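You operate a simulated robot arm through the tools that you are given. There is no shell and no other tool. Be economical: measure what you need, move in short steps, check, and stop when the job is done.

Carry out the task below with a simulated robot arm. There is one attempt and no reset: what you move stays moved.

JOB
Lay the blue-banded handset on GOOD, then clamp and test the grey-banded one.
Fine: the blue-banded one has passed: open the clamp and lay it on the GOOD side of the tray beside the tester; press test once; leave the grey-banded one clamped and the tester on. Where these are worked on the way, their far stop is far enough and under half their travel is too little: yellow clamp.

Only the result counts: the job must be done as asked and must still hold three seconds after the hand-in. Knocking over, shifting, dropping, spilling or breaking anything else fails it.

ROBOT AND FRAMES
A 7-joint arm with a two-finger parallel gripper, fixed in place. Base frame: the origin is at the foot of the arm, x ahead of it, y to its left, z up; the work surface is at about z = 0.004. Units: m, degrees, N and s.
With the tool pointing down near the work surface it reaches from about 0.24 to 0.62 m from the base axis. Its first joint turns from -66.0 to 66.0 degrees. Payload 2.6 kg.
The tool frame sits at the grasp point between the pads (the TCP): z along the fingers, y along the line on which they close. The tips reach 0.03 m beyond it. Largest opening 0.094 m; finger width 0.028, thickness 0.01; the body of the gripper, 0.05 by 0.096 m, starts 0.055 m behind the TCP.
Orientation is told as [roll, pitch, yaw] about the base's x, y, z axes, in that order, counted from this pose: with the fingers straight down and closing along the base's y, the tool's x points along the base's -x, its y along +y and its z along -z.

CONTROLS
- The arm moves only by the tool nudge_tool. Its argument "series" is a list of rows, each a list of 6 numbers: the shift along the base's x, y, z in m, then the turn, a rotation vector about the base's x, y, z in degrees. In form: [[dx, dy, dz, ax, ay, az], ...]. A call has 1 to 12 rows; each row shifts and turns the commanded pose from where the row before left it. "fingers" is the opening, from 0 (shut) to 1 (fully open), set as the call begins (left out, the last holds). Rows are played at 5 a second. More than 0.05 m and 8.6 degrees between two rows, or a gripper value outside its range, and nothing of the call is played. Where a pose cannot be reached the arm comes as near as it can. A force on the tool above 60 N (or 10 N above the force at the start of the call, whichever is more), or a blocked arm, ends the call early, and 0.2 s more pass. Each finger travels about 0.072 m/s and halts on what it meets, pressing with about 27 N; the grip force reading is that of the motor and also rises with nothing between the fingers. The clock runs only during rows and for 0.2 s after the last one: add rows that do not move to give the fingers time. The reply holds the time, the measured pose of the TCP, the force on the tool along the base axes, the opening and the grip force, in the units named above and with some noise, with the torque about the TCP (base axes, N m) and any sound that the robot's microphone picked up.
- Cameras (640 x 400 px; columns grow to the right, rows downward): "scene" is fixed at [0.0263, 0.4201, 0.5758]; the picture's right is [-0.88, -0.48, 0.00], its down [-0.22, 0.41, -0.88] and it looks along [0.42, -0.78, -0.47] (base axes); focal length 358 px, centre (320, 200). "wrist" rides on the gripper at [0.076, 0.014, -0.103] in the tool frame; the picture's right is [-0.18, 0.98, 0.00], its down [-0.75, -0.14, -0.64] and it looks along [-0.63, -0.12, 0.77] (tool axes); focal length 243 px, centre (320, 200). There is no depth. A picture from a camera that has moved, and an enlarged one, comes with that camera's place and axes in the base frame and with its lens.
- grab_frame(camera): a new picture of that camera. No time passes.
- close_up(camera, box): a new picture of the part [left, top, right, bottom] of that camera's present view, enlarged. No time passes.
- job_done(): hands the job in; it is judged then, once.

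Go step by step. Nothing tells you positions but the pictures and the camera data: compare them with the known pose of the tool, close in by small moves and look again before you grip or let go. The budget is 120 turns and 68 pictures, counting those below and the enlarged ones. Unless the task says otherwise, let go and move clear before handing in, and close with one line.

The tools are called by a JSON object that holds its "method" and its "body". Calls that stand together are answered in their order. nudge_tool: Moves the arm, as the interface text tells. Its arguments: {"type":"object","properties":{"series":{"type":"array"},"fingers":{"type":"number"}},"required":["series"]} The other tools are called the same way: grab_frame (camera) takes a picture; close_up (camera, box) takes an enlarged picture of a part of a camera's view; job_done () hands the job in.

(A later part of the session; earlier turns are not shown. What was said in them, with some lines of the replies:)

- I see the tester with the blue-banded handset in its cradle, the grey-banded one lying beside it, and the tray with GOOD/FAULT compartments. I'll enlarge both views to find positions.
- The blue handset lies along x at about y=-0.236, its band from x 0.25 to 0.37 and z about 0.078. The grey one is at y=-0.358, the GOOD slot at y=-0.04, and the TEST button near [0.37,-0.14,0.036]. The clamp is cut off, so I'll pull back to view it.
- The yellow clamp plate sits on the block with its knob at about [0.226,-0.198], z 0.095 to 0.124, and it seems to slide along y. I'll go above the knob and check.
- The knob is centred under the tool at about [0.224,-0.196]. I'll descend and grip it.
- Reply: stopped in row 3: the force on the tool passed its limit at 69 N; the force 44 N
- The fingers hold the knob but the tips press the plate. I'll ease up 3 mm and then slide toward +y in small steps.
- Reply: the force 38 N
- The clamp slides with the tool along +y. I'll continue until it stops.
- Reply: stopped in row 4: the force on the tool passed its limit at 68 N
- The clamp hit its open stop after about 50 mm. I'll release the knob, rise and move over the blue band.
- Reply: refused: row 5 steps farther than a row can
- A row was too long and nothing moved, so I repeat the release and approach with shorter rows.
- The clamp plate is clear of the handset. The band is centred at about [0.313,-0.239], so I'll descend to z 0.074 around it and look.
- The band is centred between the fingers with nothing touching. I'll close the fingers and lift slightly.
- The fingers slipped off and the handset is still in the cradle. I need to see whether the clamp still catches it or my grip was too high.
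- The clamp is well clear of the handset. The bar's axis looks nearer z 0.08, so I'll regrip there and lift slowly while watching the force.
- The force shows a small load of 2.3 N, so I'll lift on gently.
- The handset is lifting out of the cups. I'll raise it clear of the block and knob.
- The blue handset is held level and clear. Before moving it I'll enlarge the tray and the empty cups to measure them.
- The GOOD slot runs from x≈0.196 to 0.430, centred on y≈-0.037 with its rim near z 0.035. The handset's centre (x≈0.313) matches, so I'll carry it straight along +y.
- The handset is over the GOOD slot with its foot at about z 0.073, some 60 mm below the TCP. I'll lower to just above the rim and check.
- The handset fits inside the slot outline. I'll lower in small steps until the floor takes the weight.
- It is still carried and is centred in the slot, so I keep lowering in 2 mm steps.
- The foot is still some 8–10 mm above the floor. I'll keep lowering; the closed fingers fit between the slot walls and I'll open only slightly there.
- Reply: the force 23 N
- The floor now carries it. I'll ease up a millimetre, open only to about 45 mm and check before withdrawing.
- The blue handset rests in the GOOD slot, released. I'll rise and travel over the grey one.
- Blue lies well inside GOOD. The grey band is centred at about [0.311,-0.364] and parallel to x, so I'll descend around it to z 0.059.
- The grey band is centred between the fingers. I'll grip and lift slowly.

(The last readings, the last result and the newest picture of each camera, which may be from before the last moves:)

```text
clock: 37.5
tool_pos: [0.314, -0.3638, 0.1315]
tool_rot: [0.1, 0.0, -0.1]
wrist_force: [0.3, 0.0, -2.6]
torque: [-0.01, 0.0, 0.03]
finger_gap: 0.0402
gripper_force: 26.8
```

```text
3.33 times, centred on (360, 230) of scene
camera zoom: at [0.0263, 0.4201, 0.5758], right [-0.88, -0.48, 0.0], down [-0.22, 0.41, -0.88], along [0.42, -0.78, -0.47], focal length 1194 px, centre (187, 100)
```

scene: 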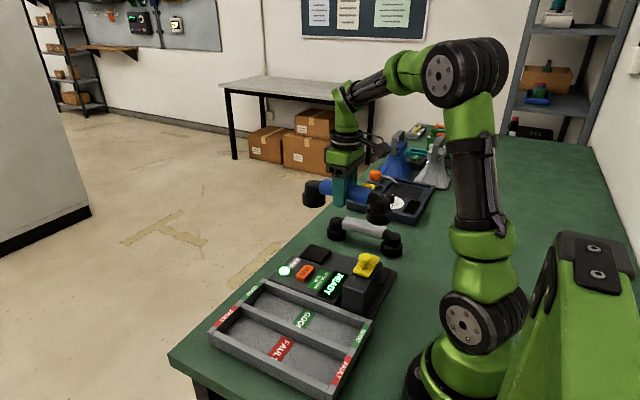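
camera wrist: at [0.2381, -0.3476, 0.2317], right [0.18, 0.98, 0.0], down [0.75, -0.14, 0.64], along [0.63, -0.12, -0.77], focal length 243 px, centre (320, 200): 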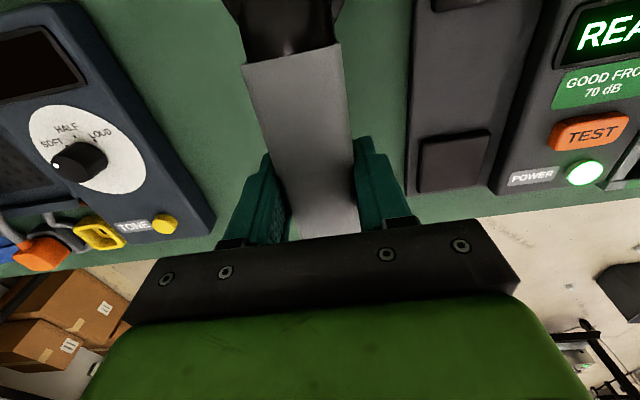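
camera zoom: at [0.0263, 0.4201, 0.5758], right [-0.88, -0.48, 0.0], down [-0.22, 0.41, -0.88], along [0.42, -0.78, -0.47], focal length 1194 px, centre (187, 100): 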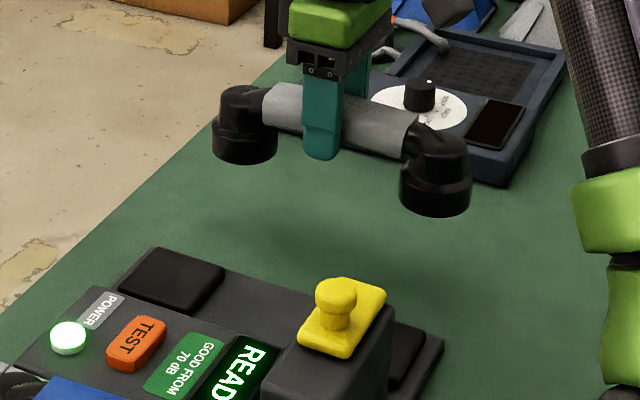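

The grey handset is held level. I'll carry it over the cradle at y -0.2385.

{"method": "nudge_tool", "body": {"series": [[0, 0.01, 0, 0, 0, 0], [0.001, 0.02, 0, 0, 0, 0], [0.001, 0.025, 0, 0, 0, 0], [0.001, 0.025, 0, 0, 0, 0], [0, 0.025, 0, 0, 0, 0], [0, 0.015, 0, 0, 0, 0], [0, 0.005, 0, 0, 0, 0], [0, 0, 0, 0, 0, 0]]}}

{"method": "nudge_tool", "body": {"series": [[0, 0, -0.01, 0, 0, 0], [0, 0, -0.01, 0, 0, 0], [0, 0, -0.01, 0, 0, 0], [0, 0, -0.005, 0, 0, 0], [0, 0, 0, 0, 0, 0]]}}

{"method": "close_up", "body": {"camera": "scene", "box": [280, 200, 420, 320]}}

{"method": "grab_frame", "body": {"camera": "wrist"}}

```text
clock: 39.3
tool_pos: [0.3178, -0.238, 0.1308]
tool_rot: [0.1, 0.1, 0.0]
wrist_force: [0.2, 0.1, -2.7]
torque: [-0.03, 0.0, -0.01]
finger_gap: 0.0401
gripper_force: 26.9
```

```text
clock: 40.5
tool_pos: [0.3173, -0.2398, 0.0967]
tool_rot: [0.1, -0.1, -0.1]
wrist_force: [0.8, -0.8, -2.5]
torque: [-0.01, -0.02, 0.02]
finger_gap: 0.04
gripper_force: 26.8
```

```text
3.33 times, centred on (350, 260) of scene
camera zoom: at [0.0263, 0.4201, 0.5758], right [-0.88, -0.48, 0.0], down [-0.22, 0.41, -0.88], along [0.42, -0.78, -0.47], focal length 1194 px, centre (220, 0)
```

zoom: 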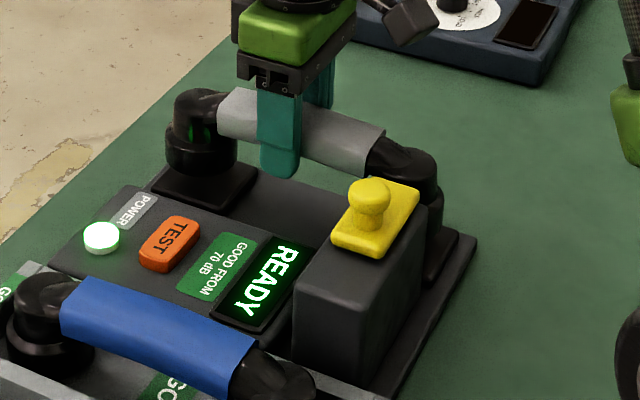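

```text
26 pictures are left
camera wrist: at [0.2426, -0.2249, 0.1974], right [0.18, 0.98, 0.0], down [0.75, -0.14, 0.64], along [0.63, -0.12, -0.77], focal length 243 px, centre (320, 200)
```

wrist: 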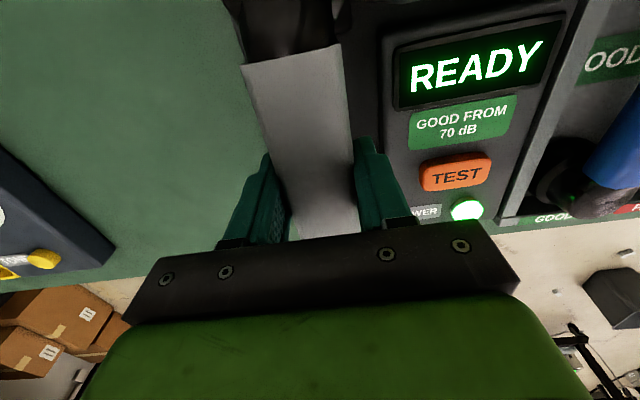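

Compared with the blue one during its lift, the grey one lines up in x. I'll lower it gently into the cups.

{"method": "nudge_tool", "body": {"series": [[0, 0, -0.004, 0, 0, 0], [0, 0, -0.003, 0, 0, 0], [0, 0, -0.003, 0, 0, 0], [0, 0, 0, 0, 0, 0]]}}

{"method": "nudge_tool", "body": {"series": [[0, 0, -0.0015, 0, 0, 0], [0, 0, -0.0015, 0, 0, 0], [0, 0, 0, 0, 0, 0]]}}

{"method": "nudge_tool", "body": {"series": [[0, 0, -0.0015, 0, 0, 0], [0, 0, -0.0015, 0, 0, 0], [0, 0, 0, 0, 0, 0]]}}

```text
clock: 41.5
tool_pos: [0.3185, -0.2376, 0.0855]
tool_rot: [0.1, 0.0, -0.1]
wrist_force: [0.2, 0.1, -3.2]
torque: [-0.01, -0.02, -0.01]
finger_gap: 0.0402
gripper_force: 27.2
```

```text
clock: 42.3
tool_pos: [0.3168, -0.2382, 0.0822]
tool_rot: [0.1, 0.0, 0.0]
wrist_force: [-0.5, 0.1, -2.4]
torque: [-0.02, -0.03, -0.04]
finger_gap: 0.0402
gripper_force: 26.5
```

```text
clock: 43.1
tool_pos: [0.3178, -0.2386, 0.0815]
tool_rot: [0.0, -0.2, -0.1]
wrist_force: [-5.0, 1.5, 21.6]
torque: [0.05, -0.03, -0.02]
finger_gap: 0.0403
gripper_force: 26.6
```

Contact came at z ≈ 0.081 as predicted. I'll ease the load, then compare with the earlier seated picture.

{"method": "nudge_tool", "body": {"series": [[0, 0, 0.0012, 0, 0, 0], [0, 0, 0, 0, 0, 0]]}}

{"method": "close_up", "body": {"camera": "scene", "box": [280, 200, 420, 320]}}

```text
clock: 43.7
tool_pos: [0.3163, -0.2385, 0.0803]
tool_rot: [0.0, 0.0, 0.1]
wrist_force: [3.4, -2.1, 8.3]
torque: [-0.2, -0.71, -0.06]
finger_gap: 0.0403
gripper_force: 27.0
```

```text
3.33 times, centred on (350, 260) of scene
camera zoom: at [0.0262, 0.4202, 0.5758], right [-0.88, -0.48, 0.0], down [-0.22, 0.41, -0.88], along [0.42, -0.78, -0.47], focal length 1194 px, centre (220, 0)
```

zoom: 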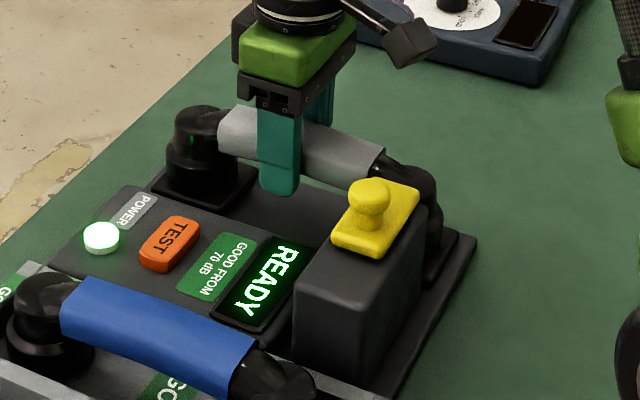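

It matches the earlier seated pose. I'll open the fingers, rise and check.

{"method": "nudge_tool", "body": {"series": [[0, 0, 0, 0, 0, 0], [0, 0, 0, 0, 0, 0], [0, 0, 0.02, 0, 0, 0], [0, 0, 0.04, 0, 0, 0], [0, 0, 0.045, 0, 0, 0], [0, 0, 0.02, 0, 0, 0], [0, 0, 0, 0, 0, 0]], "fingers": 0.7}}

{"method": "close_up", "body": {"camera": "scene", "box": [290, 200, 410, 320]}}

```text
clock: 45.3
tool_pos: [0.3167, -0.2396, 0.2073]
tool_rot: [0.1, 0.0, 0.0]
wrist_force: [-0.2, -0.1, 0.1]
torque: [-0.01, 0.01, 0.01]
finger_gap: 0.066
gripper_force: 0.1
```

```text
3.33 times, centred on (350, 260) of scene
camera zoom: at [0.0263, 0.4201, 0.5758], right [-0.88, -0.48, 0.0], down [-0.22, 0.41, -0.88], along [0.42, -0.78, -0.47], focal length 1194 px, centre (220, 0)
```

zoom: 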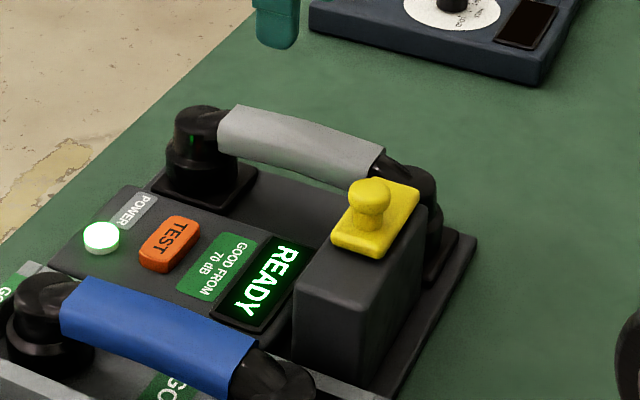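

The grey one is seated like the blue was. Now back to the clamp knob, left at about [0.223,-0.148].

{"method": "nudge_tool", "body": {"series": [[-0.031, 0.03, 0, 0, 0, 0], [-0.031, 0.031, 0, 0, 0, 0], [-0.031, 0.031, 0, 0, 0, 0], [0, 0, -0.02, 0, 0, 0], [0, 0, 0, 0, 0, 0]]}}

{"method": "grab_frame", "body": {"camera": "wrist"}}

```text
clock: 46.5
tool_pos: [0.2226, -0.1447, 0.1873]
tool_rot: [0.1, -0.1, -0.1]
wrist_force: [0.4, -0.1, -0.6]
torque: [0.0, -0.01, 0.02]
finger_gap: 0.0655
gripper_force: 0.1
```

```text
23 pictures are left
camera wrist: at [0.1466, -0.1311, 0.2887], right [0.19, 0.98, 0.0], down [0.75, -0.14, 0.64], along [0.63, -0.12, -0.77], focal length 243 px, centre (320, 200)
```

wrist: 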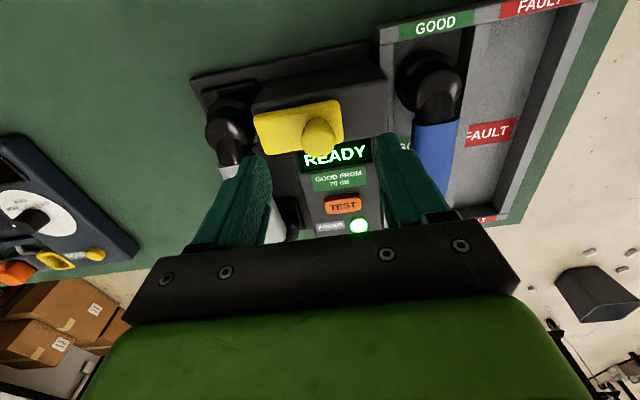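

The knob is centred between the fingers. I'll descend to z 0.136 and grip it.

{"method": "nudge_tool", "body": {"series": [[0, -0.001, -0.025, 0, 0, 0], [0, 0, -0.02, 0, 0, 0], [0, 0, -0.005, 0, 0, 0], [0, 0, 0, 0, 0, 0]]}}

{"method": "nudge_tool", "body": {"series": [[0, 0, 0, 0, 0, 0], [0, 0, 0, 0, 0, 0], [0, 0, 0, 0, 0, 0]], "fingers": 0}}

```text
clock: 47.5
tool_pos: [0.224, -0.1461, 0.1361]
tool_rot: [0.0, 0.1, 0.0]
wrist_force: [1.2, 0.5, -0.8]
torque: [0.01, 0.04, 0.04]
finger_gap: 0.066
gripper_force: 0.1
```

```text
clock: 48.3
tool_pos: [0.2248, -0.148, 0.1359]
tool_rot: [0.0, 0.0, 0.0]
wrist_force: [0.4, -5.3, -5.0]
torque: [-0.08, -0.16, 0.02]
finger_gap: 0.0255
gripper_force: 45.0
```

The knob is gripped, so I'll slide it back toward -y until it stops.

{"method": "nudge_tool", "body": {"series": [[0, -0.008, 0, 0, 0, 0], [0, -0.01, 0, 0, 0, 0], [0, -0.01, 0, 0, 0, 0], [0, -0.01, 0, 0, 0, 0], [0, -0.008, 0, 0, 0, 0], [0, 0, 0, 0, 0, 0]]}}

{"method": "close_up", "body": {"camera": "scene", "box": [290, 200, 410, 320]}}

```text
clock: 49.7
tool_pos: [0.2241, -0.1932, 0.1375]
tool_rot: [0.2, 0.1, 0.0]
wrist_force: [11.4, -0.8, -18.7]
torque: [0.08, 0.83, 0.05]
finger_gap: 0.0253
gripper_force: 44.7
```

```text
3.33 times, centred on (350, 260) of scene
camera zoom: at [0.0263, 0.4201, 0.5759], right [-0.88, -0.48, 0.0], down [-0.22, 0.41, -0.88], along [0.42, -0.78, -0.47], focal length 1194 px, centre (220, 0)
```

zoom: 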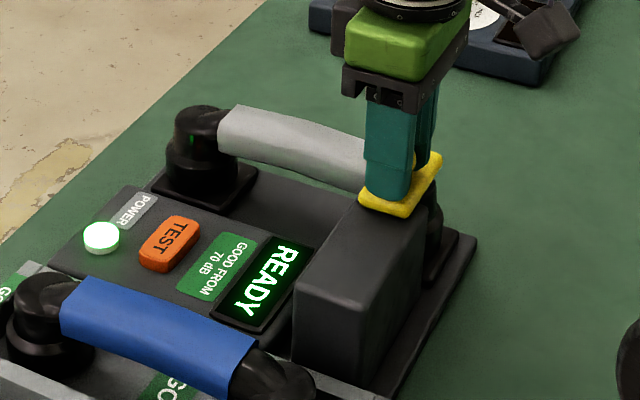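

It is close to its original place, so I push a few millimetres more to reach the stop.

{"method": "nudge_tool", "body": {"series": [[0, -0.004, -0.001, 0, 0, 0], [0, -0.004, 0, 0, 0, 0], [0, -0.003, 0, 0, 0, 0], [0, 0, 0, 0, 0, 0]]}}

```text
clock: 50.6
tool_pos: [0.2242, -0.1977, 0.1349]
tool_rot: [1.2, 0.2, -0.3]
wrist_force: [-2.7, 6.1, 7.2]
torque: [-0.26, -0.19, 0.01]
finger_gap: 0.0257
gripper_force: 44.7
stopped in row 4: the force on the tool passed its limit at 61 N (the readings are from after the stop); the commanded pose is now the measured one
```

The clamp is at its closed stop. I'll release the knob, rise and move over the TEST button at about [0.367,-0.141] with the fingers shut.

{"method": "nudge_tool", "body": {"series": [[0, 0, 0.001, 0, 0, 0], [0, 0, 0, 0, 0, 0], [0, 0, 0.03, 0, 0, 0], [0, 0, 0.035, -1.2, -0.2, 0.3], [0, 0, 0, 0, 0, 0]], "fingers": 0.6}}

{"method": "nudge_tool", "body": {"series": [[0.035, 0.014, 0, 0, 0, 0], [0.036, 0.014, 0, 0, 0, 0], [0.036, 0.014, 0, 0, 0, 0], [0.036, 0.0145, 0, 0, 0, 0], [0, 0, -0.04, 0, 0, 0], [0, 0, 0, 0, 0, 0]], "fingers": 0}}

{"method": "grab_frame", "body": {"camera": "wrist"}}

{"method": "close_up", "body": {"camera": "scene", "box": [260, 190, 410, 320]}}

```text
clock: 51.8
tool_pos: [0.2231, -0.1986, 0.1978]
tool_rot: [-0.2, -0.1, 0.0]
wrist_force: [0.3, -1.1, 0.2]
torque: [0.02, 0.0, 0.03]
finger_gap: 0.0565
gripper_force: 0.2
```

```text
clock: 53.2
tool_pos: [0.3657, -0.1433, 0.1594]
tool_rot: [-0.2, 0.0, 0.1]
wrist_force: [0.0, 0.2, 0.5]
torque: [0.03, 0.0, -0.01]
finger_gap: 0.0
gripper_force: 26.9
```

```text
21 pictures are left
camera wrist: at [0.2889, -0.1277, 0.2616], right [0.18, 0.98, 0.0], down [0.75, -0.14, 0.64], along [0.63, -0.12, -0.77], focal length 243 px, centre (320, 200)
```

wrist: 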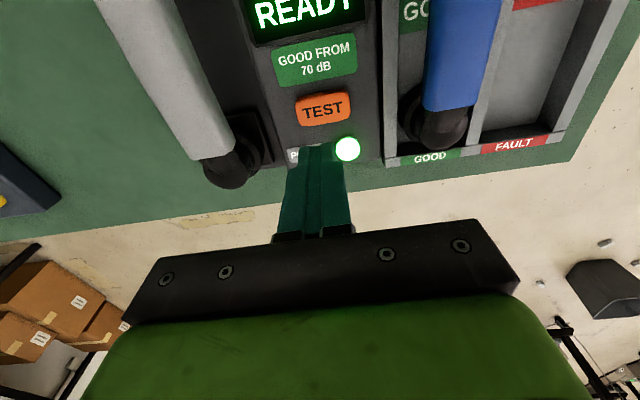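

```text
3.08 times, centred on (335, 255) of scene
camera zoom: at [0.0263, 0.4201, 0.5758], right [-0.88, -0.48, 0.0], down [-0.22, 0.41, -0.88], along [0.42, -0.78, -0.47], focal length 1102 px, centre (274, 31)
```

zoom: 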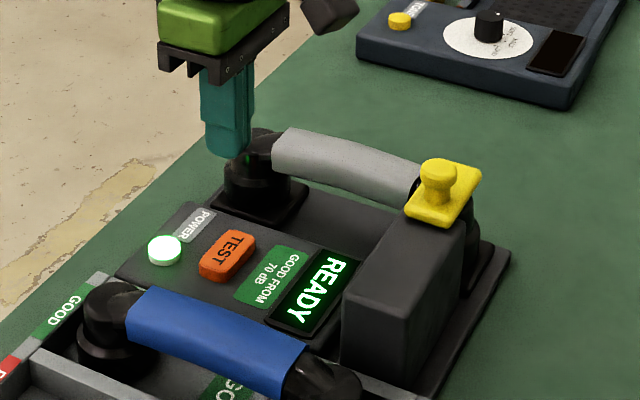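

The clamp is back to its original closed position over the grey handset. The button is right below the tool, so I'll come down to just above it.

{"method": "nudge_tool", "body": {"series": [[0, 0.002, -0.04, 0, 0, 0], [0, 0, -0.03, 0, 0, 0], [0, 0, -0.01, 0, 0, 0], [0, 0, 0, 0, 0, 0]]}}

{"method": "close_up", "body": {"camera": "scene", "box": [260, 190, 410, 320]}}

```text
clock: 54.2
tool_pos: [0.3643, -0.1413, 0.0789]
tool_rot: [-0.2, 0.0, 0.0]
wrist_force: [0.9, 0.5, -0.5]
torque: [0.03, 0.02, -0.01]
finger_gap: 0.0
gripper_force: 26.7
```

```text
3.08 times, centred on (335, 255) of scene
camera zoom: at [0.0263, 0.4201, 0.5758], right [-0.88, -0.48, 0.0], down [-0.22, 0.41, -0.88], along [0.42, -0.78, -0.47], focal length 1102 px, centre (274, 31)
```

zoom: 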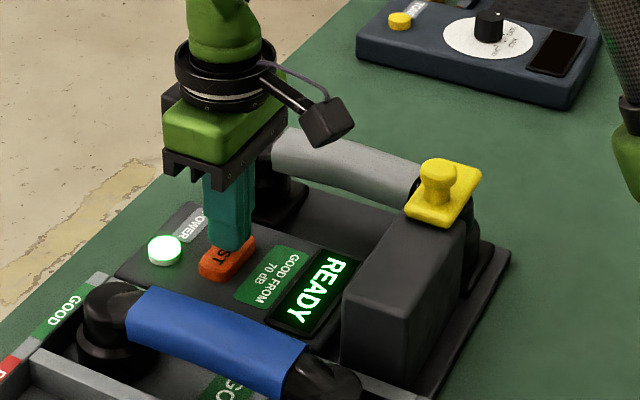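

The fingertips are just above the button. I'll press down in 2 mm steps.

{"method": "nudge_tool", "body": {"series": [[0, 0, -0.002, 0, 0, 0], [0, 0, -0.002, 0, 0, 0], [0, 0, -0.002, 0, 0, 0], [0, 0, -0.002, 0, 0, 0]]}}

```text
clock: 55.2
tool_pos: [0.3665, -0.1419, 0.0731]
tool_rot: [-0.3, -0.1, 0.0]
wrist_force: [-0.2, -0.3, -0.6]
torque: [0.0, 0.01, -0.04]
finger_gap: 0.0
gripper_force: 27.5
```

{"method": "nudge_tool", "body": {"series": [[0, 0, -0.002, 0, 0, 0], [0, 0, -0.002, 0, 0, 0], [0, 0, -0.002, 0, 0, 0]]}}

```text
clock: 56.0
tool_pos: [0.3673, -0.1406, 0.0678]
tool_rot: [-0.2, -0.1, 0.0]
wrist_force: [2.1, -0.8, 3.3]
torque: [0.01, 0.01, -0.01]
finger_gap: 0.0
gripper_force: 26.8
heard: click
```

The microphone heard a click at 3.3 N, so the button is pressed. I'll lift straight off and look at the display.

{"method": "nudge_tool", "body": {"series": [[0, 0, 0.02, 0, 0, 0], [0, 0, 0.04, 0, 0, 0], [0, 0, 0.04, 0, 0, 0], [0, 0, 0.03, 0, 0, 0], [0, 0, 0, 0, 0, 0]]}}

{"method": "grab_frame", "body": {"camera": "wrist"}}

{"method": "close_up", "body": {"camera": "scene", "box": [200, 190, 420, 400]}}

```text
clock: 57.2
tool_pos: [0.3686, -0.1388, 0.1977]
tool_rot: [-0.2, 0.0, 0.1]
wrist_force: [-0.7, -0.4, 0.0]
torque: [0.0, -0.02, -0.01]
finger_gap: 0.0002
gripper_force: 26.3
```

```text
18 pictures are left
camera wrist: at [0.2914, -0.1239, 0.2986], right [0.18, 0.98, 0.0], down [0.75, -0.14, 0.64], along [0.63, -0.12, -0.77], focal length 243 px, centre (320, 200)
```

wrist: 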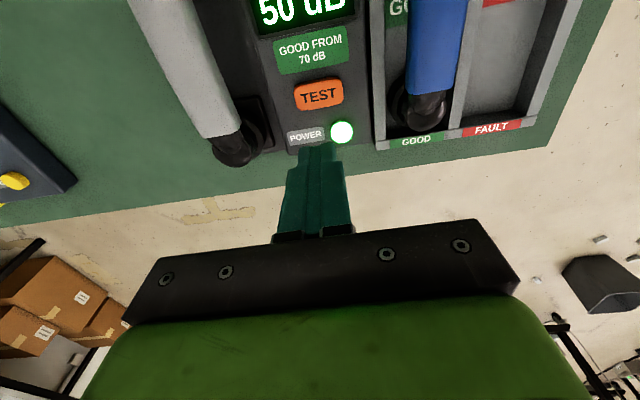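

```text
1.90 times, centred on (310, 295) of scene
camera zoom: at [0.0262, 0.4201, 0.5758], right [-0.88, -0.48, 0.0], down [-0.22, 0.41, -0.88], along [0.42, -0.78, -0.47], focal length 682 px, centre (339, 19)
```

zoom: 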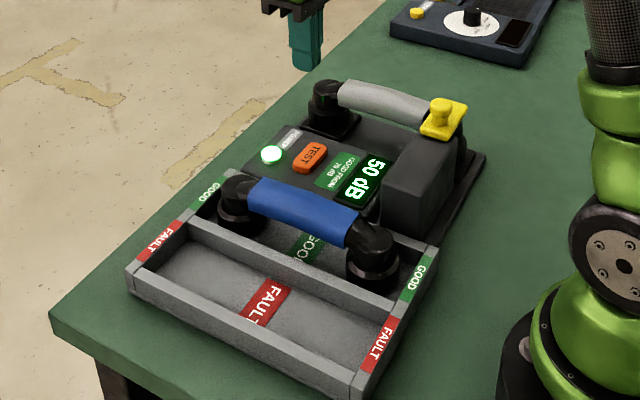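

The tester reads 50 dB and its power light is on. Grey is clamped, blue lies on GOOD and the arm is clear, so I'll hand in.

{"method": "job_done", "body": {}}

```text
The job is handed in.
```

The blue-banded handset is in the tray's GOOD slot. The grey-banded one is clamped and was tested once, reading 50 dB (below the 70 dB pass mark), with the tester left on.
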